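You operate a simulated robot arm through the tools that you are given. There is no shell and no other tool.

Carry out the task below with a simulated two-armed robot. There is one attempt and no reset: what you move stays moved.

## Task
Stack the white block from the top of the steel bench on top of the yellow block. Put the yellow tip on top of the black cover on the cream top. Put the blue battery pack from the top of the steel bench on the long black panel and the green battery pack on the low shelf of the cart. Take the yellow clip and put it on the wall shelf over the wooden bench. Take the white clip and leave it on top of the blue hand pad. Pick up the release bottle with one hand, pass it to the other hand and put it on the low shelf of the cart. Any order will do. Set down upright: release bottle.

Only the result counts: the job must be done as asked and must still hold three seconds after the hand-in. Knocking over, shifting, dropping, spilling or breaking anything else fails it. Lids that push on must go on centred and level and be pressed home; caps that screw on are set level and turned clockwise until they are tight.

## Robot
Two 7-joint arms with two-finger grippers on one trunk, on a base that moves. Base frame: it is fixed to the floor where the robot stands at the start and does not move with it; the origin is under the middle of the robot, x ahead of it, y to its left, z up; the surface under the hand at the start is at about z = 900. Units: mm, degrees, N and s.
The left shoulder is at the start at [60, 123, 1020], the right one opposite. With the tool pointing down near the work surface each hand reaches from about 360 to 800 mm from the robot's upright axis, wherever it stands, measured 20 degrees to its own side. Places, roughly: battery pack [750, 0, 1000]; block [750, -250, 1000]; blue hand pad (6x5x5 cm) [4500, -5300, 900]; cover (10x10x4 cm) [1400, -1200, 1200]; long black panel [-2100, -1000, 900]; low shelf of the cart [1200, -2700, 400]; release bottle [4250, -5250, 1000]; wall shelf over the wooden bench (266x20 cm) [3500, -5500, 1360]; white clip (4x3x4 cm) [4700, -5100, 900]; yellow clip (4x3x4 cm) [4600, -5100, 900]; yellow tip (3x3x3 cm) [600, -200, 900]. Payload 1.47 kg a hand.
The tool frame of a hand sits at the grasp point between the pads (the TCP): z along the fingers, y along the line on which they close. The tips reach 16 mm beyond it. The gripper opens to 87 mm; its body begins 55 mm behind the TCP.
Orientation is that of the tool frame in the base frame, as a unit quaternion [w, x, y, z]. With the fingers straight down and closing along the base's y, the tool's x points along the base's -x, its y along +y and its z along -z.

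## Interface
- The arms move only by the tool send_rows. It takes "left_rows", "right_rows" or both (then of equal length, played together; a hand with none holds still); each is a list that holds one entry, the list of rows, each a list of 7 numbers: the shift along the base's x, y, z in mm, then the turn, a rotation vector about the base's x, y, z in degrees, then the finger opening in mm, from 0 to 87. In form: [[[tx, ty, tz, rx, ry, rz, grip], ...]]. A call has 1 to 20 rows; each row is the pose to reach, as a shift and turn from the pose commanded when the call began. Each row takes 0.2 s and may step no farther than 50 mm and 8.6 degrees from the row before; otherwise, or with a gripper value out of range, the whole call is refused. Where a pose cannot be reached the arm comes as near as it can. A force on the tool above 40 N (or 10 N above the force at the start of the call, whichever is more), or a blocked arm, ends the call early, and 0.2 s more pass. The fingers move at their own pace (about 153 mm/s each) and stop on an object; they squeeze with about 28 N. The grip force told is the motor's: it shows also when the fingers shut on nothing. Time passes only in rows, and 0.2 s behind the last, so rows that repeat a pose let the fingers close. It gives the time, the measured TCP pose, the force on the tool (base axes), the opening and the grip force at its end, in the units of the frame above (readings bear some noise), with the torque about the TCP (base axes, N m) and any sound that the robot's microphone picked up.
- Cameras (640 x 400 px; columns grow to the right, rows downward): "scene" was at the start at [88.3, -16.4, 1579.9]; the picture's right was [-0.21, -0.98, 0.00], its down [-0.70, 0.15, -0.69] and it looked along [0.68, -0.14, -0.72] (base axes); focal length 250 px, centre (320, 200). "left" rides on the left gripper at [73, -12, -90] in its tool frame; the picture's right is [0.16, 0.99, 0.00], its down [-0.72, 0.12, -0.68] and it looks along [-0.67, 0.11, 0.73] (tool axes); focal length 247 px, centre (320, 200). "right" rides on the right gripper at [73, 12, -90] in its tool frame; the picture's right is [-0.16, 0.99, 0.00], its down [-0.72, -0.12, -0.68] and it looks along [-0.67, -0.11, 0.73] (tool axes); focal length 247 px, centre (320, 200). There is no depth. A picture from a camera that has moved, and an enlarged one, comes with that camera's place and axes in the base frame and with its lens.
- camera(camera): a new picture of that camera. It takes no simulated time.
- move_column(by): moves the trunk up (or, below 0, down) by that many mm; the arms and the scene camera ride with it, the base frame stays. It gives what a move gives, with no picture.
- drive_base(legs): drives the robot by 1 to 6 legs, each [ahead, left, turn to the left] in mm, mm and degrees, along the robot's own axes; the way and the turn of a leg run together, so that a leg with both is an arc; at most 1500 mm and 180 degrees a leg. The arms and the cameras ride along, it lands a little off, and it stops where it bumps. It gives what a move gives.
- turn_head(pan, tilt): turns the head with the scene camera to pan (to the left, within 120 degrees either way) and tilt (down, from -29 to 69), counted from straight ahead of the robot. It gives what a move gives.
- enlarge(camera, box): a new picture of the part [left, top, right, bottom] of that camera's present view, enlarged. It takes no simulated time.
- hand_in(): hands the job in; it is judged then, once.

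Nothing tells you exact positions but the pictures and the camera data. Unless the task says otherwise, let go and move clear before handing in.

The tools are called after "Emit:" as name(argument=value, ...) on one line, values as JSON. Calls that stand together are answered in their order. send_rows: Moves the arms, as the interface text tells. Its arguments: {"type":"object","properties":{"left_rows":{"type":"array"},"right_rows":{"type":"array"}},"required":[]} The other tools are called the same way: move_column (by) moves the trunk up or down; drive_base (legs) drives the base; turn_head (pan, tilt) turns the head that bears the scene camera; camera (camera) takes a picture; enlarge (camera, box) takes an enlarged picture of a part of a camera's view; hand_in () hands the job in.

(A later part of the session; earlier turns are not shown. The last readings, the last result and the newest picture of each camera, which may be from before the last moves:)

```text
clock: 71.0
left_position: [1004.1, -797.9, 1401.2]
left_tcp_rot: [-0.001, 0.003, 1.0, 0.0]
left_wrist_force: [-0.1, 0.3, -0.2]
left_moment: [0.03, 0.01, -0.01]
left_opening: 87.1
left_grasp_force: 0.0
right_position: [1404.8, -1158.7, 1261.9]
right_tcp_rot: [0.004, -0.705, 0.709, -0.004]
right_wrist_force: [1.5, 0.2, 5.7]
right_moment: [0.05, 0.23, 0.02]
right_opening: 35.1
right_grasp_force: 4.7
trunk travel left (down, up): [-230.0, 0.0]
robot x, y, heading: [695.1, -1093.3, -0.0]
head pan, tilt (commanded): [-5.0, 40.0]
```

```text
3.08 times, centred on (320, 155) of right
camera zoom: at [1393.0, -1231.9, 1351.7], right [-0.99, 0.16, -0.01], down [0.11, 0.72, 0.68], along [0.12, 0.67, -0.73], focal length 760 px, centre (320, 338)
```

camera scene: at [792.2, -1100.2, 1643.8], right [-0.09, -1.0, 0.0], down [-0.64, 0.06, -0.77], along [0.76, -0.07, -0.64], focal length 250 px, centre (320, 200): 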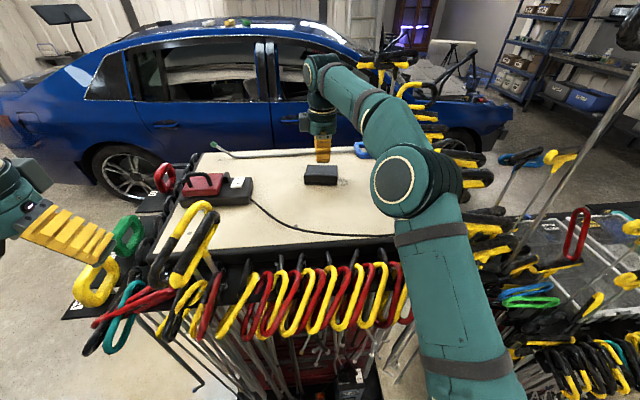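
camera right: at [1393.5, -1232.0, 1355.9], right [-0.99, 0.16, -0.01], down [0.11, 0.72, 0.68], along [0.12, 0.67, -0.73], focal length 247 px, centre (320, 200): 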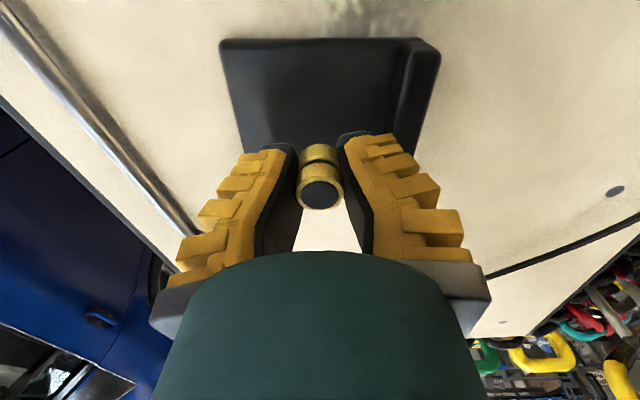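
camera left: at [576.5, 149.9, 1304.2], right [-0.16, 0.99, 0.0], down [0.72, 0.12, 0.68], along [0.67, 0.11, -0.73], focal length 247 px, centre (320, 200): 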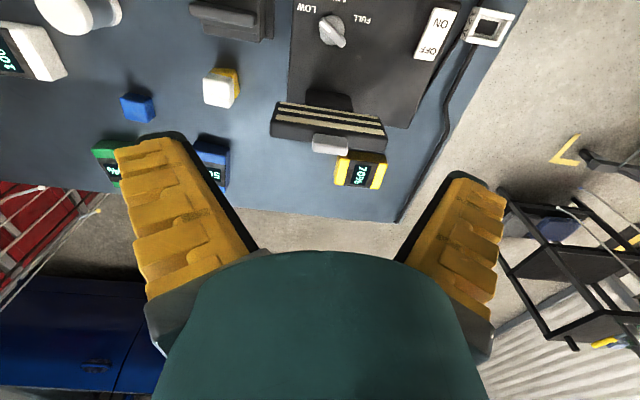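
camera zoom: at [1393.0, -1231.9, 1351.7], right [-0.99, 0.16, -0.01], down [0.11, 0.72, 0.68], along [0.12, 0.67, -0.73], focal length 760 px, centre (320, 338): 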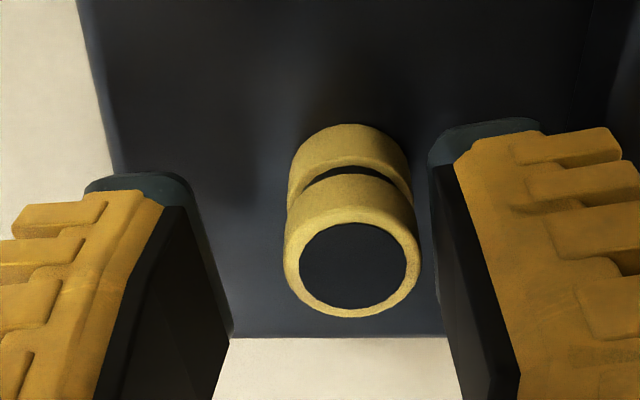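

The tip stands free on the plate. Lifting straight up now.

Emit:
send_rows(right_rows=[[[0, 0, 5, 0, 0, 0, 30], [0, 0, 15, 0, 0, 0, 30], [0, 0, 30, 0, 0, 0, 30], [0, 0, 60, 0, 0, 0, 30], [0, 0, 90, 0, 0, 0, 30], [0, 0, 90, 0, 0, 0, 30]]])

Emit:
camera(camera="right")

Emit:
enlarge(camera="scene", box=[290, 120, 370, 200])

```text
clock: 72.4
left_position: [1003.6, -796.8, 1401.1]
left_tcp_rot: [0.0, 0.004, 1.0, 0.0]
left_wrist_force: [0.3, -0.3, 0.2]
left_moment: [-0.02, -0.04, -0.01]
left_opening: 87.0
left_grasp_force: 0.1
right_position: [1384.9, -1159.3, 1336.3]
right_tcp_rot: [0.003, -0.705, 0.709, -0.004]
right_wrist_force: [0.9, 0.1, 0.1]
right_moment: [0.0, -0.01, -0.01]
right_opening: 35.8
right_grasp_force: 4.4
right hand out of reach, approached as far as the arm can: row 4, 5, 6
trunk travel left (down, up): [-230.0, 0.0]
robot x, y, heading: [695.8, -1091.3, -0.4]
head pan, tilt (commanded): [-5.0, 40.0]
```

```text
taken
camera right: at [1373.0, -1232.5, 1426.0], right [-0.99, 0.16, -0.01], down [0.11, 0.72, 0.68], along [0.12, 0.67, -0.73], focal length 247 px, centre (320, 200)
```

right: 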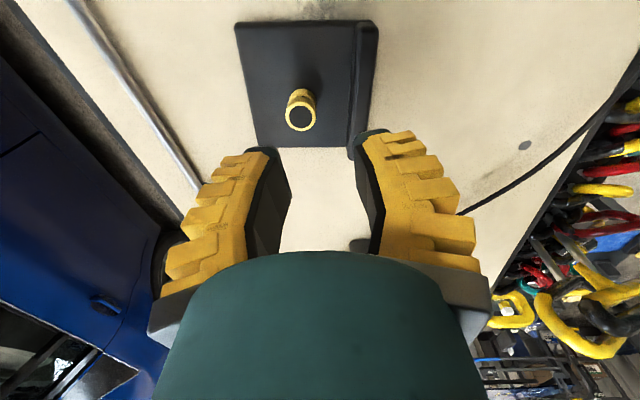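

```text
5.00 times, centred on (330, 160) of scene
camera zoom: at [793.2, -1099.3, 1643.7], right [-0.09, -1.0, 0.0], down [-0.64, 0.06, -0.77], along [0.76, -0.07, -0.64], focal length 1252 px, centre (270, 400)
```

zoom: 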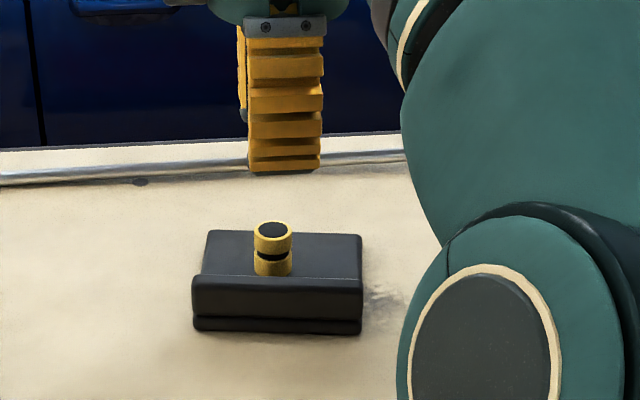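

The tip stands upright on the cover. Now I'll withdraw the right hand and look toward the cart with the low shelf.

Emit:
send_rows(right_rows=[[[-40, -25, 0, 0, 0, 0, 30], [-80, -50, 0, 0, 0, 0, 30], [-120, -75, 0, 0, 0, 0, 30], [-160, -100, 0, 0, 0, 0, 30], [-200, -125, 10, 0, 0, 0, 30], [-240, -150, 15, 0, 0, 0, 30], [-270, -170, 15, 0, 0, 0, 30]]])

Emit:
drive_base(legs=[[-500, 0, 0]])

Emit:
turn_head(pan=-60, tilt=25)

Emit:
camera(camera="scene")

```text
clock: 74.0
left_position: [1002.1, -798.2, 1401.3]
left_tcp_rot: [0.001, 0.003, 1.0, 0.0]
left_wrist_force: [0.1, -0.6, 0.6]
left_moment: [0.02, -0.04, 0.0]
left_opening: 86.9
left_grasp_force: 0.0
right_position: [1114.9, -1329.1, 1348.5]
right_tcp_rot: [0.003, -0.705, 0.709, -0.003]
right_wrist_force: [-0.6, -0.6, -0.6]
right_moment: [0.03, -0.01, -0.02]
right_opening: 35.9
right_grasp_force: 3.9
trunk travel left (down, up): [-230.0, 0.0]
robot x, y, heading: [699.3, -1092.5, -0.5]
head pan, tilt (commanded): [-5.0, 40.0]
```

```text
clock: 77.0
left_position: [490.2, -793.9, 1401.5]
left_tcp_rot: [0.0, 0.007, 1.0, 0.0]
left_wrist_force: [0.2, 1.0, -0.5]
left_moment: [0.01, 0.0, -0.02]
left_opening: 87.0
left_grasp_force: 0.1
right_position: [596.7, -1325.4, 1347.2]
right_tcp_rot: [0.003, -0.703, 0.711, -0.003]
right_wrist_force: [-0.5, -0.4, 0.1]
right_moment: [-0.03, 0.0, 0.03]
right_opening: 36.4
right_grasp_force: 4.4
trunk travel left (down, up): [-230.0, 0.0]
robot x, y, heading: [185.7, -1083.9, -0.9]
head pan, tilt (commanded): [-5.0, 40.0]
```

```text
clock: 78.3
left_position: [489.4, -793.8, 1401.6]
left_tcp_rot: [0.0, 0.007, 1.0, 0.0]
left_wrist_force: [0.0, 0.4, 0.4]
left_moment: [0.02, -0.02, 0.01]
left_opening: 87.1
left_grasp_force: 0.2
right_position: [599.5, -1325.1, 1348.5]
right_tcp_rot: [0.003, -0.704, 0.711, -0.003]
right_wrist_force: [0.2, -0.3, 0.4]
right_moment: [0.02, 0.0, 0.03]
right_opening: 36.0
right_grasp_force: 4.2
trunk travel left (down, up): [-230.0, 0.0]
robot x, y, heading: [180.7, -1088.2, -0.7]
head pan, tilt (commanded): [-60.0, 25.0]
```

```text
taken
camera scene: at [237.1, -1166.7, 1667.0], right [-0.87, -0.49, 0.0], down [-0.21, 0.37, -0.91], along [0.44, -0.79, -0.42], focal length 250 px, centre (320, 200)
```

scene: 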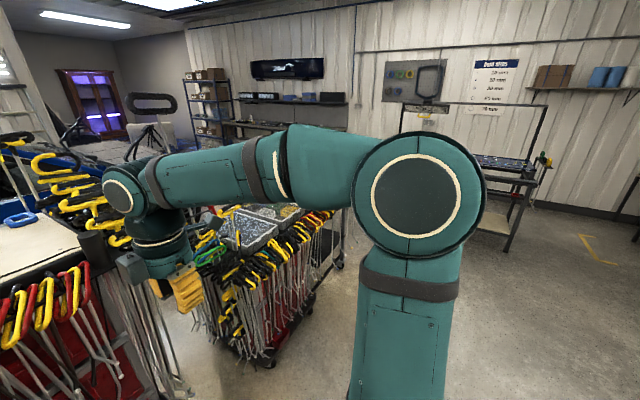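

The cart stands beyond the rods at about [1200,-2700]. I'll first go back to the steel bench to collect both battery packs (left hand blue, right hand green).

Emit:
drive_base(legs=[[-440, 0, 0.7], [0, 1086, 0]])

Emit:
send_rows(right_rows=[[[0, 0, 0, 0, 0, -8, 60], [0, 0, -10, 0, 0, -16, 60], [0, 0, -20, 0, 0, -24, 60], [0, -10, -30, 0, 0, -32, 87], [0, -20, -40, 0, 0, -40, 87], [0, -20, -50, 0, 0, -48, 87], [0, -20, -60, 0, 0, -56, 87], [0, -20, -70, 0, 0, -64, 87], [0, -20, -80, 0, 0, -72, 87], [0, -20, -90, 0, 0, -80, 87], [0, -20, -100, 0, 0, -89.5, 87], [0, -20, -100, 0, 0, -89.5, 87]]])

Emit:
turn_head(pan=-5, tilt=45)

Emit:
camera(camera="scene")

```text
clock: 90.4
left_position: [75.0, 300.1, 1401.0]
left_tcp_rot: [0.0, 0.012, 1.0, 0.0]
left_wrist_force: [0.5, -0.3, -0.4]
left_moment: [0.0, 0.01, 0.01]
left_opening: 87.0
left_grasp_force: 0.1
right_position: [178.2, -231.4, 1347.8]
right_tcp_rot: [0.004, -0.7, 0.714, -0.005]
right_wrist_force: [0.8, 0.1, -0.3]
right_moment: [-0.02, -0.02, 0.0]
right_opening: 36.0
right_grasp_force: 4.2
trunk travel left (down, up): [-230.0, 0.0]
robot x, y, heading: [-231.6, 11.3, -1.0]
head pan, tilt (commanded): [-60.0, 25.0]
```

```text
refused: row 11 steps farther than a row can; nothing moved
```

```text
clock: 91.6
left_position: [75.3, 299.8, 1400.2]
left_tcp_rot: [0.0, 0.012, 1.0, 0.0]
left_wrist_force: [-0.5, 0.9, 0.5]
left_moment: [-0.01, 0.02, -0.02]
left_opening: 87.1
left_grasp_force: 0.0
right_position: [179.5, -232.1, 1346.0]
right_tcp_rot: [0.003, -0.7, 0.714, -0.004]
right_wrist_force: [-0.4, 0.3, 1.1]
right_moment: [0.02, 0.03, -0.02]
right_opening: 36.0
right_grasp_force: 4.5
trunk travel left (down, up): [-230.0, 0.0]
robot x, y, heading: [-234.2, 10.1, -1.3]
head pan, tilt (commanded): [-5.0, 45.0]
```

```text
taken
camera scene: at [-143.5, 2.0, 1636.5], right [-0.11, -0.99, 0.0], down [-0.7, 0.08, -0.71], along [0.7, -0.08, -0.71], focal length 250 px, centre (320, 200)
```

scene: 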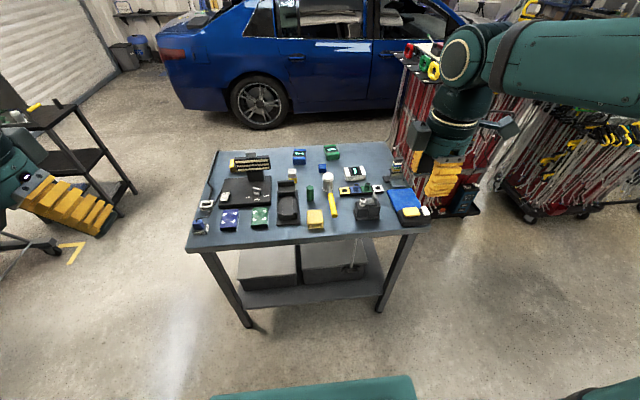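

Emit:
send_rows(right_rows=[[[0, 0, 0, 0, 0, -8.4, 60], [0, 0, -10, 0, 0, -16.8, 60], [0, 0, -20, 0, 0, -25.2, 60], [0, -10, -30, 0, 0, -33.6, 87], [0, -20, -40, 0, 0, -42, 87], [0, -20, -50, 0, 0, -50.4, 87], [0, -20, -60, 0, 0, -58.8, 87], [0, -20, -70, 0, 0, -67.2, 87], [0, -20, -80, 0, 0, -75.6, 87], [0, -20, -90, 0, 0, -84, 87], [0, -20, -90, 0, 0, -88.8, 87], [0, -20, -90, 0, 0, -88.8, 87]]])

Emit:
drive_base(legs=[[322, -4, 1.2]])

Emit:
turn_head(pan=-5, tilt=55)

Emit:
camera(camera="scene")

```text
clock: 94.2
left_position: [75.5, 300.8, 1401.1]
left_tcp_rot: [0.0, 0.011, 1.0, 0.001]
left_wrist_force: [0.4, -0.1, -0.9]
left_moment: [0.01, 0.02, -0.05]
left_opening: 87.1
left_grasp_force: 0.1
right_position: [179.6, -248.9, 1256.5]
right_tcp_rot: [0.0, 0.001, 1.0, -0.006]
right_wrist_force: [-0.2, 0.7, -0.7]
right_moment: [0.0, -0.04, 0.03]
right_opening: 86.9
right_grasp_force: 0.0
trunk travel left (down, up): [-230.0, 0.0]
robot x, y, heading: [-235.3, 13.8, -1.4]
head pan, tilt (commanded): [-5.0, 45.0]
```

```text
clock: 96.4
left_position: [392.7, 295.2, 1401.0]
left_tcp_rot: [0.0, 0.005, 1.0, 0.0]
left_wrist_force: [0.5, -0.1, -0.4]
left_moment: [0.01, 0.0, -0.01]
left_opening: 87.1
left_grasp_force: 0.0
right_position: [504.1, -252.5, 1256.7]
right_tcp_rot: [0.0, -0.007, 1.0, -0.005]
right_wrist_force: [-0.6, 0.9, 0.3]
right_moment: [0.0, 0.02, 0.04]
right_opening: 87.0
right_grasp_force: 0.1
trunk travel left (down, up): [-230.0, 0.0]
robot x, y, heading: [86.9, 3.7, -0.7]
head pan, tilt (commanded): [-5.0, 45.0]
```

```text
clock: 97.1
left_position: [393.1, 296.4, 1401.3]
left_tcp_rot: [0.0, 0.005, 1.0, 0.0]
left_wrist_force: [0.0, -0.1, 0.3]
left_moment: [0.01, 0.01, 0.01]
left_opening: 86.8
left_grasp_force: 0.1
right_position: [503.4, -252.3, 1257.4]
right_tcp_rot: [0.0, -0.006, 1.0, -0.005]
right_wrist_force: [0.4, -0.4, 0.5]
right_moment: [0.03, 0.02, -0.02]
right_opening: 87.0
right_grasp_force: 0.1
trunk travel left (down, up): [-230.0, 0.0]
robot x, y, heading: [81.4, 0.2, -0.2]
head pan, tilt (commanded): [-5.0, 55.0]
```

```text
taken
camera scene: at [168.3, -4.8, 1623.1], right [-0.1, -1.0, 0.0], down [-0.81, 0.08, -0.57], along [0.57, -0.06, -0.82], focal length 250 px, centre (320, 200)
```

scene: 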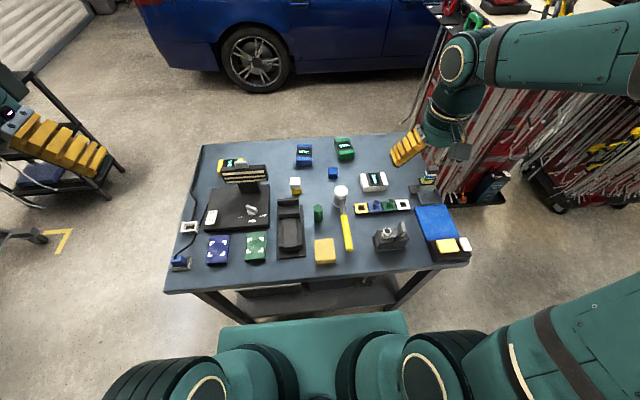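

Emit:
enlarge(camera="scene", box=[270, 120, 410, 210])

```text
4.44 times, centred on (340, 165) of scene
camera zoom: at [168.3, -4.8, 1623.1], right [-0.1, -1.0, 0.0], down [-0.81, 0.08, -0.57], along [0.57, -0.06, -0.82], focal length 1113 px, centre (231, 356)
```

zoom: 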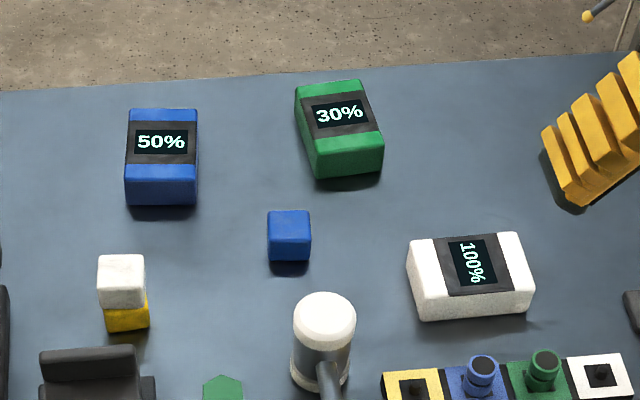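

Blue is centred near [872,-10] (about 68×60×48 mm) and green near [884,-169] with a yaw of about +13°. I'll bring the right hand in, tilted 25° forward and yawed 13°, to hover over the green pack.

Emit:
send_rows(right_rows=[[[37, 7, -24, 0.3, -2.8, 1.4, 87], [74, 15, -48, 0.6, -5.5, 2.8, 87], [111, 22, -72, 0.9, -8.3, 4.3, 87], [148, 30, -96, 1.2, -11, 5.7, 87], [185, 37, -120, 1.6, -13.8, 7.1, 87], [222, 45, -144, 1.9, -16.6, 8.5, 87], [259, 52, -168, 2.2, -19.4, 10, 87], [296, 60, -192, 2.5, -22.1, 11.4, 87], [333, 67, -215, 2.8, -24.9, 12.8, 87], [333, 67, -215, 2.8, -24.9, 12.8, 87]]])

Emit:
camera(camera="right")

Emit:
camera(camera="scene")

```text
clock: 99.3
left_position: [392.3, 294.1, 1401.4]
left_tcp_rot: [0.001, 0.005, 1.0, 0.0]
left_wrist_force: [-0.1, -0.8, -0.3]
left_moment: [-0.04, -0.01, -0.03]
left_opening: 87.0
left_grasp_force: 0.1
right_position: [838.2, -185.5, 1041.2]
right_tcp_rot: [0.217, -0.116, 0.969, 0.018]
right_wrist_force: [-0.4, 1.1, 0.2]
right_moment: [0.01, 0.02, -0.01]
right_opening: 86.8
right_grasp_force: 0.1
trunk travel left (down, up): [-230.0, 0.0]
robot x, y, heading: [88.0, 2.1, -0.6]
head pan, tilt (commanded): [-5.0, 55.0]
```

```text
taken
camera right: at [735.2, -197.4, 1091.2], right [-0.09, 0.99, 0.05], down [0.38, -0.01, 0.92], along [0.92, 0.1, -0.38], focal length 247 px, centre (320, 200)
```

right: 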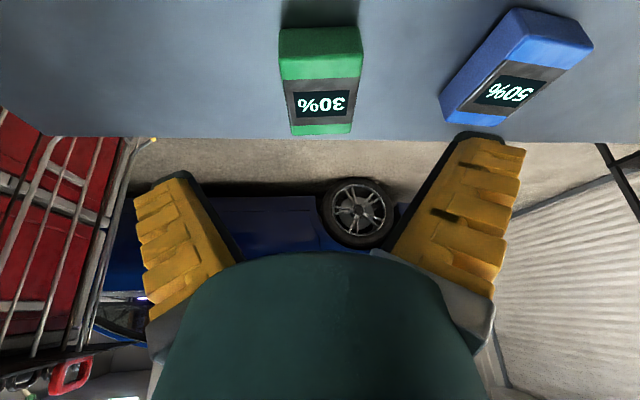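

```text
taken
camera scene: at [167.4, -4.9, 1623.2], right [-0.1, -1.0, 0.0], down [-0.81, 0.08, -0.57], along [0.57, -0.06, -0.82], focal length 250 px, centre (320, 200)
```

scene: 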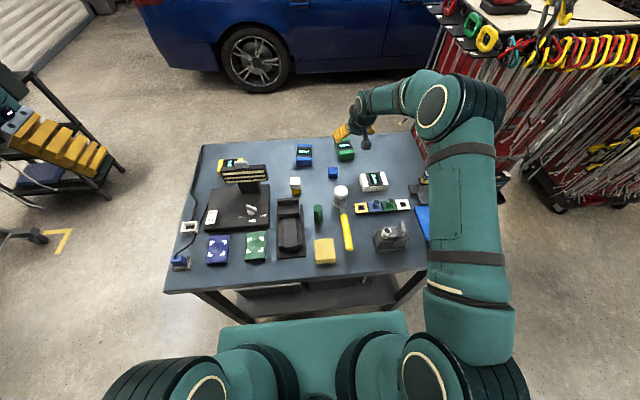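

Emit:
enlarge(camera="right", box=[240, 0, 400, 150])

```text
2.67 times, centred on (320, 75) of right
camera zoom: at [735.2, -197.4, 1091.2], right [-0.09, 0.99, 0.05], down [0.38, -0.01, 0.92], along [0.92, 0.1, -0.38], focal length 659 px, centre (320, 533)
```

zoom: 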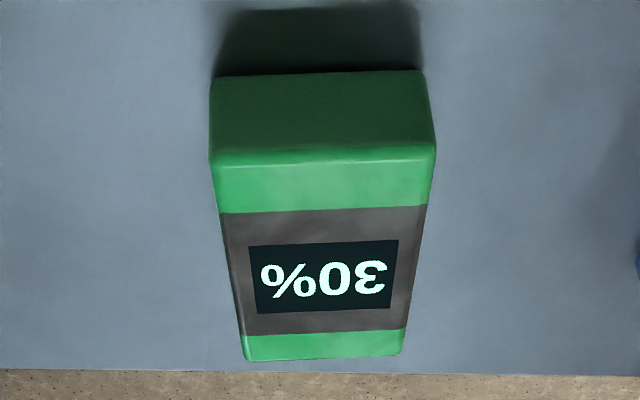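

The close view refines green: about 88×60×33 mm, centred near [902,-170], yaw about +8°. I'll adjust the yaw, then move forward and down around it.

Emit:
send_rows(right_rows=[[[20, 5, -25, 0, 0, -2.7, 87], [40, 10, -50, 0, 0, -5.5, 87], [54, 13, -66, 0, 0, -5.5, 87], [55, 13.5, -86, 0, 0, -5.5, 87], [55.5, 13.5, -102, 0, 0, -5.5, 87], [55.5, 13.5, -102, 0, 0, -5.5, 87]]])

Emit:
camera(camera="right")

```text
clock: 100.7
left_position: [392.1, 295.2, 1400.9]
left_tcp_rot: [0.0, 0.004, 1.0, 0.0]
left_wrist_force: [0.3, 0.0, -0.8]
left_moment: [0.01, 0.0, 0.03]
left_opening: 87.3
left_grasp_force: 0.0
right_position: [892.8, -171.0, 939.3]
right_tcp_rot: [0.217, -0.069, 0.974, 0.007]
right_wrist_force: [0.8, -0.1, -0.1]
right_moment: [-0.03, -0.03, 0.01]
right_opening: 87.1
right_grasp_force: 0.0
trunk travel left (down, up): [-230.0, 0.0]
robot x, y, heading: [85.2, 3.9, -0.4]
head pan, tilt (commanded): [-5.0, 55.0]
```

```text
taken
camera right: at [788.9, -174.1, 989.3], right [0.0, 1.0, 0.05], down [0.38, -0.05, 0.92], along [0.93, 0.02, -0.38], focal length 247 px, centre (320, 200)
```

right: 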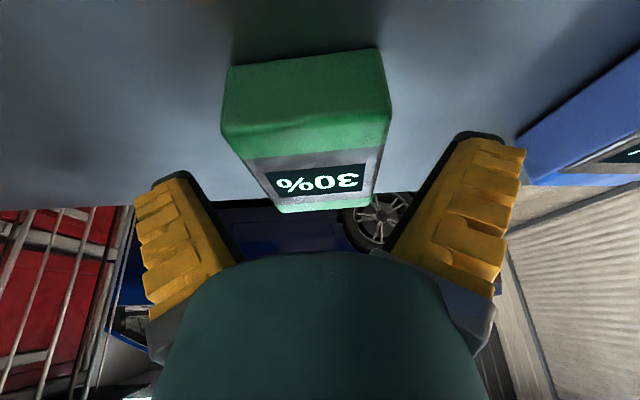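

Emit:
send_rows(right_rows=[[[0, 0, -7, 0, 0, 0, 87], [0, 0, -14, 0, 0, 0, 87], [0, 0, -14, 0, 0, 0, 70], [0, 0, -14, 0, 0, 0, 50], [0, 0, -14, 0, 0, 0, 30], [0, 0, -14, 0, 0, 0, 0], [0, 0, -14, 0, 0, 0, 0]]])

Emit:
camera(camera="right")

```text
clock: 102.3
left_position: [393.0, 294.8, 1400.3]
left_tcp_rot: [0.0, 0.004, 1.0, 0.0]
left_wrist_force: [-0.4, -0.9, -0.1]
left_moment: [0.0, 0.01, 0.02]
left_opening: 86.9
left_grasp_force: 0.1
right_position: [893.7, -173.3, 926.3]
right_tcp_rot: [0.216, -0.07, 0.974, 0.007]
right_wrist_force: [0.3, -1.6, 1.4]
right_moment: [0.11, 0.07, -0.04]
right_opening: 63.4
right_grasp_force: 27.8
trunk travel left (down, up): [-230.0, 0.0]
robot x, y, heading: [85.6, 0.7, -0.3]
head pan, tilt (commanded): [-5.0, 55.0]
```

```text
taken
camera right: at [788.8, -174.8, 976.0], right [0.0, 1.0, 0.05], down [0.38, -0.05, 0.92], along [0.93, 0.02, -0.38], focal length 247 px, centre (320, 200)
```

right: 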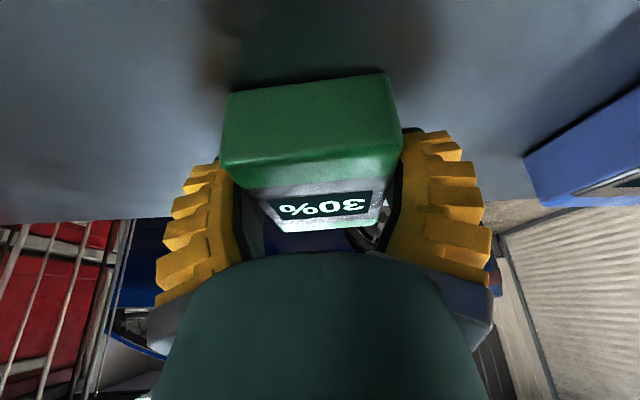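

Green is gripped (63 mm). Lifting and checking.

Emit:
send_rows(right_rows=[[[0, 0, 10, 0, 0, 0, 0], [0, 0, 30, 0, 0, 0, 0], [-5, 0, 70, 0, 0, 0, 0], [-30, 0, 110, 0, 0, 0, 0], [-70, -10, 140, 0, 0, 0, 0], [-110, -20, 165, 0, 0, 0, 0], [-110, -20, 165, 0, 0, 0, 0]]])

Emit:
camera(camera="right")

Emit:
camera(camera="scene")

```text
refused: row 5 steps farther than a row can; nothing moved
```

```text
taken
camera right: at [788.8, -174.8, 976.0], right [0.0, 1.0, 0.05], down [0.38, -0.05, 0.92], along [0.93, 0.02, -0.38], focal length 247 px, centre (320, 200)
```

right: 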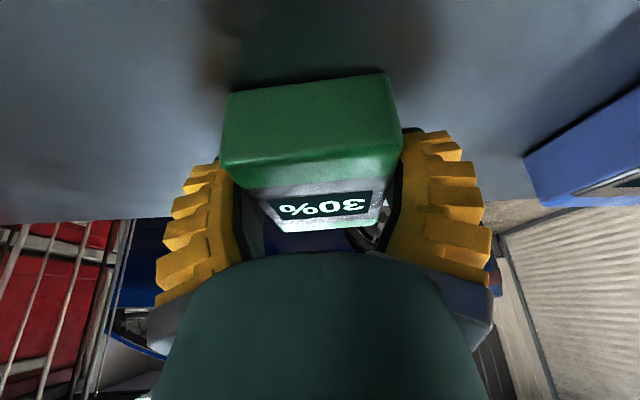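

```text
taken
camera scene: at [168.4, -4.9, 1623.1], right [-0.1, -1.0, 0.0], down [-0.82, 0.08, -0.57], along [0.57, -0.06, -0.82], focal length 250 px, centre (320, 200)
```

scene: 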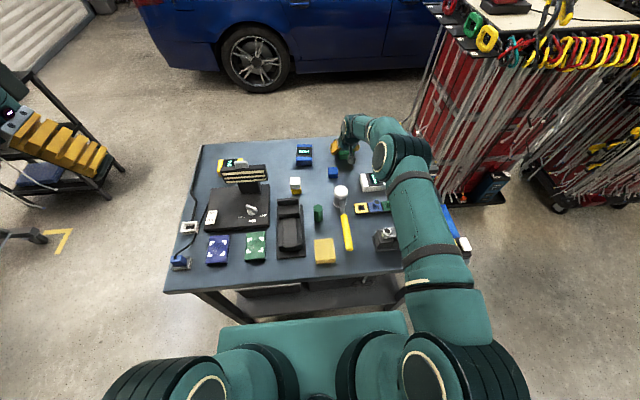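

Emit:
send_rows(right_rows=[[[0, 0, 10, 0, 0, 0, 0], [0, 0, 30, 0, 0, 0, 0], [-5, 0, 70, 0, 0, 0, 0], [-25, -5, 108, 0, 0, 0, 0], [-55, -20, 140, 0, 0, 0, 0], [-90, -40, 165, 0, 0, 0, 0], [-130, -60, 180, 0, 0, 0, 0], [-170, -80, 190, 0, 0, 0, 0], [-210, -100, 190, 0, 0, 0, 0], [-250, -120, 190, 0, 0, 0, 0]]])

Emit:
camera(camera="right")

Emit:
camera(camera="left")

Emit:
enlarge(camera="scene", box=[270, 120, 410, 210])

```text
clock: 104.5
left_position: [391.1, 294.4, 1400.9]
left_tcp_rot: [0.001, 0.005, 1.0, 0.001]
left_wrist_force: [0.6, 0.1, -0.1]
left_moment: [0.04, -0.02, -0.01]
left_opening: 87.2
left_grasp_force: 0.1
right_position: [642.7, -291.4, 1116.8]
right_tcp_rot: [0.218, -0.07, 0.973, 0.007]
right_wrist_force: [-0.6, 0.3, -3.5]
right_moment: [-0.02, -0.01, -0.01]
right_opening: 63.2
right_grasp_force: 28.5
trunk travel left (down, up): [-230.0, 0.0]
robot x, y, heading: [87.9, 2.3, -0.7]
head pan, tilt (commanded): [-5.0, 55.0]
```

```text
taken
camera right: at [539.2, -294.4, 1167.9], right [0.0, 1.0, 0.05], down [0.38, -0.05, 0.92], along [0.93, 0.02, -0.38], focal length 247 px, centre (320, 200)
```

right: 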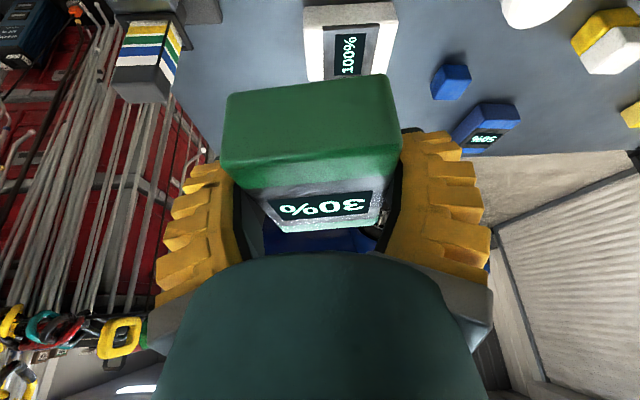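

```text
taken
camera left: at [318.7, 284.8, 1491.7], right [-0.15, 0.99, 0.0], down [0.72, 0.11, 0.68], along [0.67, 0.1, -0.73], focal length 247 px, centre (320, 200)
```

left: 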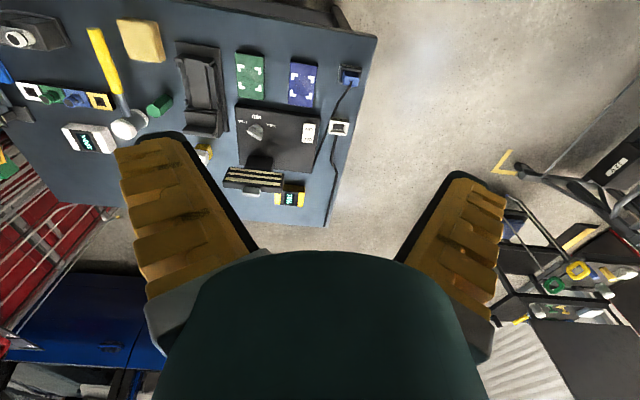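

```text
4.44 times, centred on (340, 165) of scene
camera zoom: at [167.1, -5.6, 1623.1], right [-0.1, -1.0, 0.0], down [-0.81, 0.08, -0.57], along [0.57, -0.05, -0.82], focal length 1113 px, centre (231, 356)
```

zoom: 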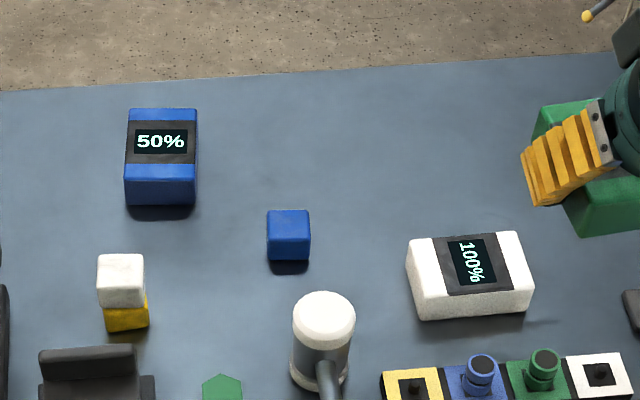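

Green is held (about 0.35 kg). I'll shift the base 130 mm to the right so that the left arm can go straight at the blue pack, away from the lamp.

Emit:
drive_base(legs=[[0, -130, 0.5]])

Emit:
send_rows(left_rows=[[[35, -25, -15, 0, 0, 0, 87], [70, -50, -30, 0, 0, 0, 87], [105, -75, -45, 0, 0, 0, 87], [140, -100, -60, 0, 0, 0, 87], [175, -125, -75, 0, 0, 0, 87], [215, -140, -90, 0, -4, 0, 87], [255, -150, -110, 0, -8, -1, 87], [295, -155, -130, 0, -12, -2, 87], [335, -160, -150, 0, -16, -3, 87], [375, -165, -170, 0, -20, -4, 87], [410, -168, -195, 0, -25, -5, 87], [410, -168, -195, 0, -25, -5, 87]]])

Emit:
camera(camera="left")

Emit:
camera(camera="scene")

```text
clock: 106.2
left_position: [389.1, 169.3, 1400.3]
left_tcp_rot: [0.0, 0.0, 1.0, 0.0]
left_wrist_force: [0.0, -0.4, 1.1]
left_moment: [0.0, -0.01, 0.01]
left_opening: 86.7
left_grasp_force: 0.1
right_position: [646.2, -414.5, 1117.5]
right_tcp_rot: [0.217, -0.074, 0.973, 0.009]
right_wrist_force: [-1.1, 0.5, -3.1]
right_moment: [0.03, 0.03, 0.0]
right_opening: 63.2
right_grasp_force: 27.8
trunk travel left (down, up): [-230.0, 0.0]
robot x, y, heading: [87.2, -126.7, -0.2]
head pan, tilt (commanded): [-5.0, 55.0]
```

```text
clock: 108.8
left_position: [797.6, 6.9, 1202.8]
left_tcp_rot: [0.217, 0.043, 0.975, 0.0]
left_wrist_force: [0.2, 0.4, 0.3]
left_moment: [-0.02, 0.0, 0.01]
left_opening: 87.0
left_grasp_force: 0.0
right_position: [645.9, -413.6, 1117.4]
right_tcp_rot: [0.216, -0.074, 0.973, 0.009]
right_wrist_force: [-0.2, -0.4, -2.8]
right_moment: [0.0, 0.03, -0.01]
right_opening: 63.3
right_grasp_force: 28.0
trunk travel left (down, up): [-230.0, 0.0]
robot x, y, heading: [85.7, -123.1, -0.1]
head pan, tilt (commanded): [-5.0, 55.0]
```

```text
taken
camera left: at [692.9, 4.1, 1254.4], right [-0.06, 1.0, -0.05], down [0.37, 0.07, 0.93], along [0.93, 0.04, -0.38], focal length 247 px, centre (320, 200)
```

left: 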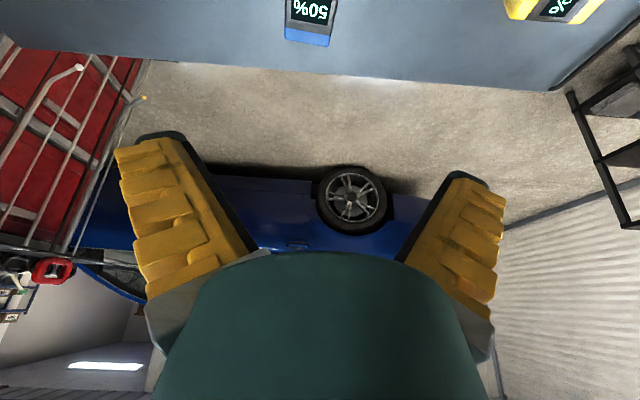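

```text
taken
camera scene: at [167.3, -131.2, 1623.1], right [-0.09, -1.0, 0.0], down [-0.82, 0.07, -0.57], along [0.57, -0.05, -0.82], focal length 250 px, centre (320, 200)
```

scene: 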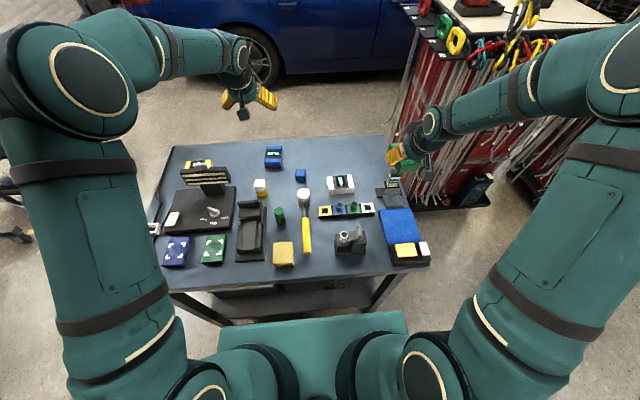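

The left elbow would swing close to the lamp down there, so I'll leave blue for the right arm later. I'll retract the left hand along its path and take green to the cart first.

Emit:
send_rows(left_rows=[[[-35, 3, 25, 0, 4, 1, 87], [-75, 8, 45, 0, 8, 2, 87], [-115, 13, 65, 0, 13, 3, 87], [-155, 18, 85, 0, 17, 4, 87], [-195, 28, 105, 0, 21, 5, 87], [-235, 43, 120, 0, 25, 5, 87], [-270, 68, 135, 0, 25, 5, 87], [-305, 93, 150, 0, 25, 5, 87], [-340, 118, 165, 0, 25, 5, 87], [-375, 143, 180, 0, 25, 5, 87], [-410, 168, 195, 0, 25, 5, 87]]], right_rows=[[[-15, 0, 15, 0, 0, 0, 0], [-30, 0, 30, 0, 0, 0, 0], [-45, 0, 45, 0, 0, 0, 0], [-60, 0, 60, 0, 0, 0, 0], [-75, 0, 75, 0, 0, 0, 0], [-90, 0, 85, 0, 0, 0, 0], [-105, 0, 90, 0, 0, 0, 0], [-120, 0, 90, 0, 0, 0, 0], [-130, 0, 90, 0, 0, 0, 0], [-140, 0, 90, 0, 0, 0, 0], [-140, 0, 90, 0, 0, 0, 0]]])

Emit:
drive_base(legs=[[-450, 0, 0], [0, -1500, 0], [0, -950, 0]])

Emit:
turn_head(pan=0, tilt=25)

Emit:
camera(camera="scene")

```text
clock: 111.2
left_position: [388.9, 176.4, 1402.7]
left_tcp_rot: [0.0, 0.001, 1.0, 0.0]
left_wrist_force: [-0.1, 0.7, 0.0]
left_moment: [0.01, -0.01, 0.01]
left_opening: 87.0
left_grasp_force: 0.1
right_position: [504.8, -413.8, 1206.9]
right_tcp_rot: [0.217, -0.073, 0.973, 0.007]
right_wrist_force: [0.5, 0.7, -2.8]
right_moment: [-0.02, 0.04, 0.01]
right_opening: 63.4
right_grasp_force: 27.7
trunk travel left (down, up): [-230.0, 0.0]
robot x, y, heading: [82.6, -124.7, -0.2]
head pan, tilt (commanded): [-5.0, 55.0]
```

```text
clock: 135.2
left_position: [-51.0, -2282.4, 1402.7]
left_tcp_rot: [0.0, 0.004, 1.0, 0.0]
left_wrist_force: [-0.4, -0.5, 0.0]
left_moment: [-0.04, -0.03, -0.01]
left_opening: 87.1
left_grasp_force: 0.1
right_position: [59.4, -2871.7, 1207.7]
right_tcp_rot: [0.217, -0.069, 0.974, 0.008]
right_wrist_force: [0.1, 0.5, -3.3]
right_moment: [0.02, -0.02, 0.01]
right_opening: 62.2
right_grasp_force: 28.6
trunk travel left (down, up): [-230.0, 0.0]
robot x, y, heading: [-358.3, -2582.5, -0.4]
head pan, tilt (commanded): [-5.0, 55.0]
```

```text
clock: 136.1
left_position: [-50.1, -2282.1, 1402.0]
left_tcp_rot: [0.001, 0.004, 1.0, 0.0]
left_wrist_force: [0.0, 0.8, -0.1]
left_moment: [0.02, 0.03, 0.01]
left_opening: 86.9
left_grasp_force: 0.0
right_position: [59.5, -2871.6, 1207.8]
right_tcp_rot: [0.217, -0.07, 0.974, 0.008]
right_wrist_force: [0.3, 0.9, -2.9]
right_moment: [0.0, 0.03, -0.02]
right_opening: 62.3
right_grasp_force: 28.1
trunk travel left (down, up): [-230.0, 0.0]
robot x, y, heading: [-357.8, -2582.7, -0.6]
head pan, tilt (commanded): [0.0, 25.0]
```

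```text
taken
camera scene: at [-255.8, -2581.4, 1667.0], right [-0.01, -1.0, 0.0], down [-0.42, 0.0, -0.91], along [0.91, -0.01, -0.42], focal length 250 px, centre (320, 200)
```

scene: 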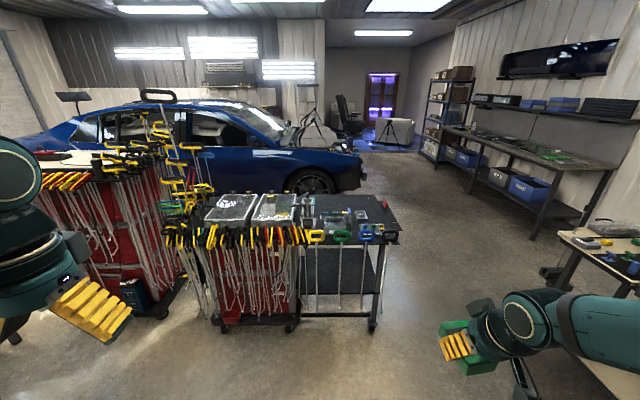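

Now the cart is in clear view: its right part has an open low shelf under the top. Zooming in.

Emit:
enlarge(camera="scene", box=[200, 170, 420, 340])

Emit:
enlarge(camera="scene", box=[420, 60, 640, 230])

```text
2.35 times, centred on (310, 255) of scene
camera zoom: at [-255.8, -2581.4, 1667.0], right [-0.01, -1.0, 0.0], down [-0.42, 0.0, -0.91], along [0.91, -0.01, -0.42], focal length 589 px, centre (344, 71)
```

zoom: 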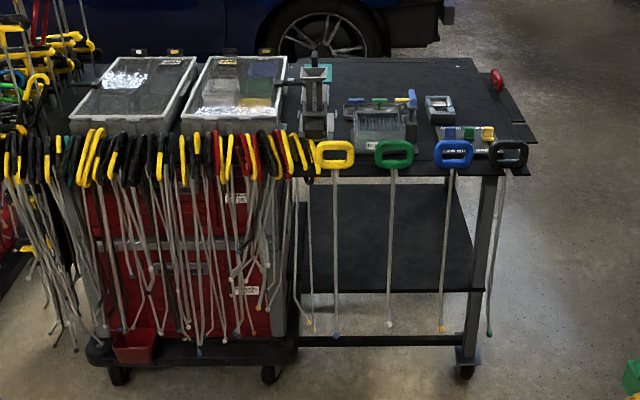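

```text
2.35 times, centred on (530, 145) of scene
camera zoom: at [-255.8, -2581.4, 1667.0], right [-0.01, -1.0, 0.0], down [-0.42, 0.0, -0.91], along [0.91, -0.01, -0.42], focal length 589 px, centre (-174, 329)
```

zoom: 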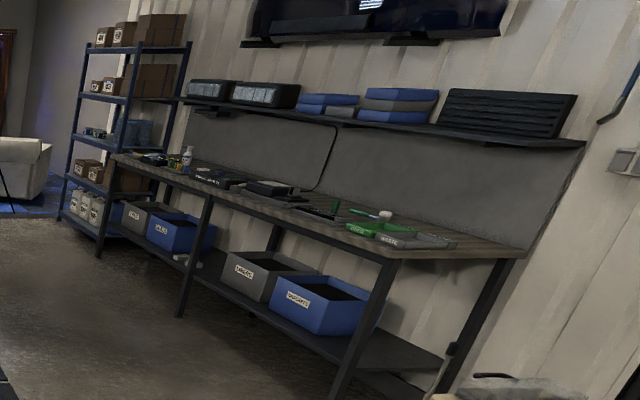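

The low shelf spans about x 990–1460, y -2470 to -2970, z≈400, under a top at z≈800. Rods hang along its front, so I'll approach from the open right end, driving along y≈-3500.

Emit:
drive_base(legs=[[0, -920, 0.5]])

Emit:
turn_head(pan=0, tilt=25)

Emit:
camera(camera="scene")

```text
clock: 144.4
left_position: [-60.2, -3185.7, 1401.8]
left_tcp_rot: [0.0, 0.006, 1.0, 0.0]
left_wrist_force: [-0.3, 1.0, -0.1]
left_moment: [-0.02, -0.02, -0.01]
left_opening: 86.8
left_grasp_force: 0.1
right_position: [47.0, -3777.7, 1207.6]
right_tcp_rot: [0.216, -0.067, 0.974, 0.007]
right_wrist_force: [0.1, -0.9, -3.1]
right_moment: [0.01, 0.01, 0.0]
right_opening: 62.3
right_grasp_force: 28.3
trunk travel left (down, up): [-230.0, 0.0]
robot x, y, heading: [-372.9, -3480.6, -0.6]
head pan, tilt (commanded): [0.0, 25.0]
```

```text
clock: 145.0
left_position: [-59.6, -3186.5, 1403.0]
left_tcp_rot: [0.0, 0.007, 1.0, 0.0]
left_wrist_force: [0.5, 0.2, 0.5]
left_moment: [0.03, 0.03, 0.02]
left_opening: 87.0
left_grasp_force: 0.1
right_position: [48.0, -3776.5, 1206.6]
right_tcp_rot: [0.216, -0.068, 0.974, 0.007]
right_wrist_force: [-0.6, 1.3, -3.2]
right_moment: [0.0, 0.0, 0.01]
right_opening: 62.6
right_grasp_force: 27.6
trunk travel left (down, up): [-230.0, 0.0]
robot x, y, heading: [-368.5, -3483.0, -0.8]
head pan, tilt (commanded): [0.0, 25.0]
```

```text
taken
camera scene: at [-266.4, -3484.1, 1667.0], right [-0.01, -1.0, 0.0], down [-0.42, 0.01, -0.91], along [0.91, -0.01, -0.42], focal length 250 px, centre (320, 200)
```

scene: 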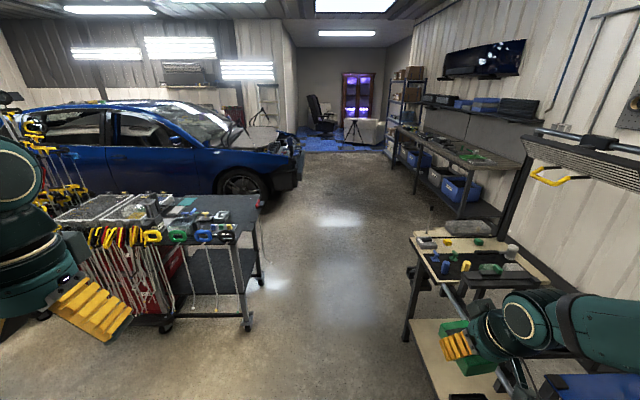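

Emit:
enlarge(camera="scene", box=[60, 170, 300, 350])

Emit:
enlarge(camera="scene", box=[380, 60, 640, 260])

```text
2.22 times, centred on (180, 260) of scene
camera zoom: at [-266.4, -3484.1, 1667.0], right [-0.01, -1.0, 0.0], down [-0.42, 0.01, -0.91], along [0.91, -0.01, -0.42], focal length 557 px, centre (631, 67)
```

zoom: 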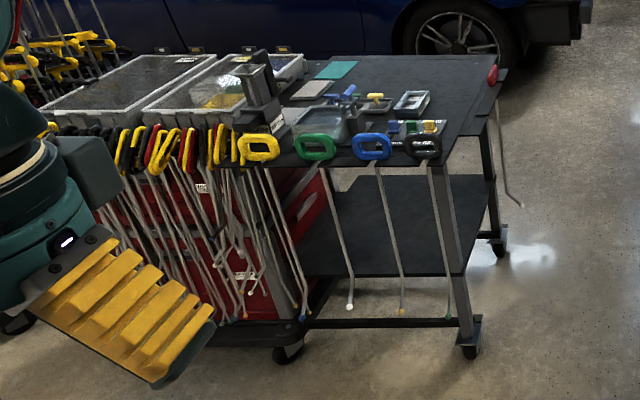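

```text
2.00 times, centred on (510, 160) of scene
camera zoom: at [-266.4, -3484.1, 1667.0], right [-0.01, -1.0, 0.0], down [-0.42, 0.01, -0.91], along [0.91, -0.01, -0.42], focal length 501 px, centre (-60, 280)
```

zoom: 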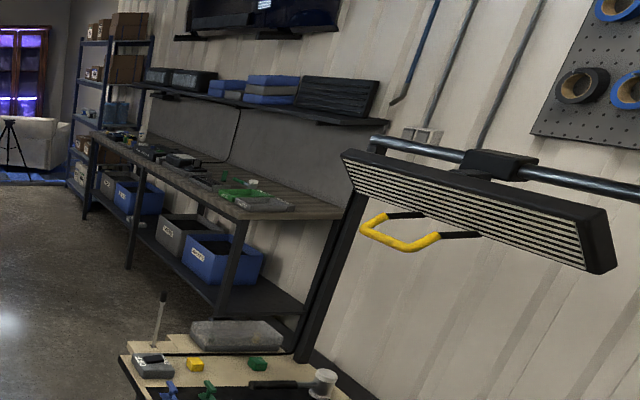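

The cart's right end is open between the legs (x≈1010–1450), apart from one rod hanging at its back corner (x≈1469). I'll drive up to face it from the end.

Emit:
drive_base(legs=[[1450, -15, 0.7]])

Emit:
drive_base(legs=[[0, 0, 90]])

Emit:
turn_head(pan=0, tilt=40)

Emit:
camera(camera="scene")

```text
clock: 152.2
left_position: [1372.6, -3177.8, 1402.2]
left_tcp_rot: [0.0, -0.014, 1.0, 0.0]
left_wrist_force: [-0.7, 0.7, 0.0]
left_moment: [0.03, 0.03, 0.0]
left_opening: 87.1
left_grasp_force: 0.0
right_position: [1504.9, -3764.6, 1206.7]
right_tcp_rot: [0.217, -0.087, 0.972, 0.011]
right_wrist_force: [-0.2, 0.0, -2.8]
right_moment: [-0.02, 0.03, 0.01]
right_opening: 62.7
right_grasp_force: 28.2
trunk travel left (down, up): [-230.0, 0.0]
robot x, y, heading: [1076.2, -3488.8, 1.5]
head pan, tilt (commanded): [0.0, 25.0]
```

```text
clock: 156.5
left_position: [761.3, -3198.2, 1402.9]
left_tcp_rot: [0.0, 0.724, -0.69, 0.0]
left_wrist_force: [-0.4, -0.4, -0.2]
left_moment: [-0.02, 0.02, 0.0]
left_opening: 87.1
left_grasp_force: 0.0
right_position: [1344.5, -3055.0, 1207.1]
right_tcp_rot: [-0.143, 0.756, -0.618, -0.163]
right_wrist_force: [-0.3, -0.5, -2.6]
right_moment: [-0.02, -0.01, 0.0]
right_opening: 62.3
right_grasp_force: 27.9
trunk travel left (down, up): [-230.0, 0.0]
robot x, y, heading: [1078.8, -3485.5, 92.5]
head pan, tilt (commanded): [0.0, 25.0]
```

```text
clock: 157.2
left_position: [761.9, -3199.4, 1402.3]
left_tcp_rot: [-0.001, 0.724, -0.69, 0.0]
left_wrist_force: [-0.3, 0.2, 0.8]
left_moment: [-0.03, -0.02, 0.02]
left_opening: 87.1
left_grasp_force: 0.1
right_position: [1345.2, -3054.7, 1207.4]
right_tcp_rot: [-0.144, 0.755, -0.618, -0.163]
right_wrist_force: [-0.3, 0.1, -4.0]
right_moment: [-0.01, 0.02, 0.0]
right_opening: 62.3
right_grasp_force: 28.6
trunk travel left (down, up): [-230.0, 0.0]
robot x, y, heading: [1075.2, -3491.0, 92.8]
head pan, tilt (commanded): [0.0, 40.0]
```

```text
taken
camera scene: at [1071.7, -3392.4, 1643.8], right [1.0, 0.05, 0.0], down [0.03, -0.64, -0.77], along [-0.04, 0.77, -0.64], focal length 250 px, centre (320, 200)
```

scene: 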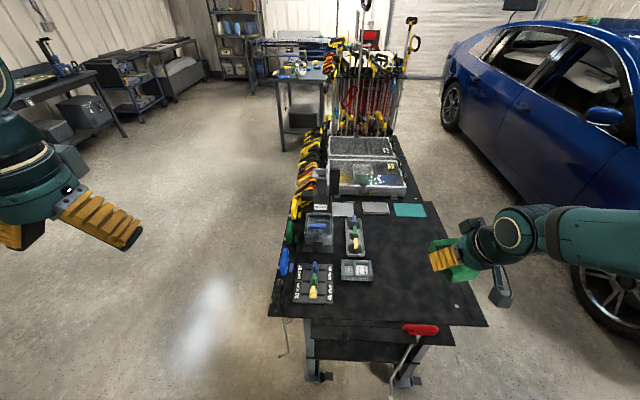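

Emit:
enlarge(camera="scene", box=[250, 290, 500, 400])

Emit:
turn_head(pan=-15, tilt=55)

Emit:
camera(camera="scene")

Emit:
camera(camera="right")

```text
2.56 times, centred on (375, 345) of scene
camera zoom: at [1071.7, -3392.4, 1643.8], right [1.0, 0.05, 0.0], down [0.03, -0.64, -0.77], along [-0.04, 0.77, -0.64], focal length 641 px, centre (179, -171)
```

zoom: 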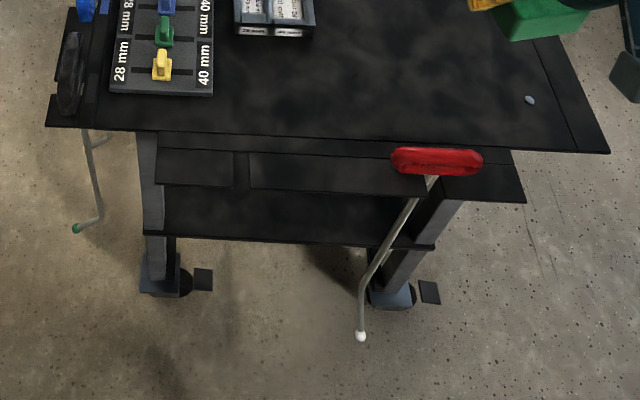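

```text
clock: 158.0
left_position: [761.5, -3198.8, 1402.0]
left_tcp_rot: [-0.001, 0.723, -0.69, -0.001]
left_wrist_force: [0.3, 1.0, 0.1]
left_moment: [-0.01, -0.01, 0.02]
left_opening: 87.0
left_grasp_force: 0.1
right_position: [1344.7, -3054.6, 1206.8]
right_tcp_rot: [-0.143, 0.756, -0.619, -0.162]
right_wrist_force: [0.4, -0.4, -2.9]
right_moment: [-0.05, 0.04, 0.02]
right_opening: 61.9
right_grasp_force: 28.5
trunk travel left (down, up): [-230.0, 0.0]
robot x, y, heading: [1079.7, -3489.1, 92.9]
head pan, tilt (commanded): [-15.0, 55.0]
```

```text
taken
camera scene: at [1091.0, -3406.9, 1623.1], right [0.98, -0.21, 0.0], down [-0.17, -0.8, -0.57], along [0.12, 0.56, -0.82], focal length 250 px, centre (320, 200)
```

scene: 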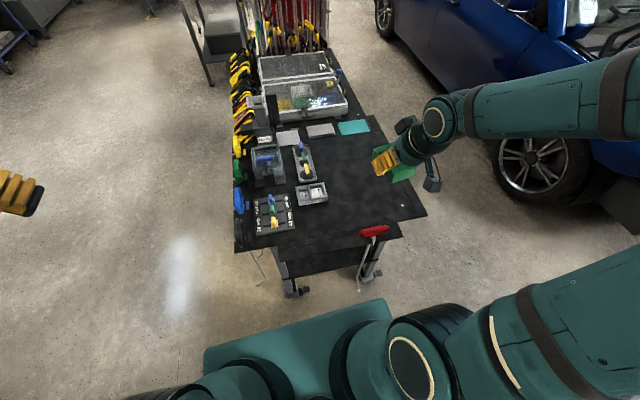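

```text
taken
camera right: at [1352.9, -3159.2, 1257.2], right [-1.0, -0.05, 0.05], down [0.03, 0.38, 0.92], along [-0.07, 0.92, -0.38], focal length 247 px, centre (320, 200)
```

right: 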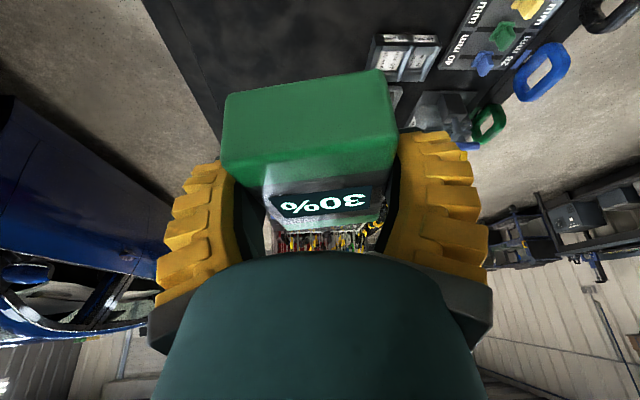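

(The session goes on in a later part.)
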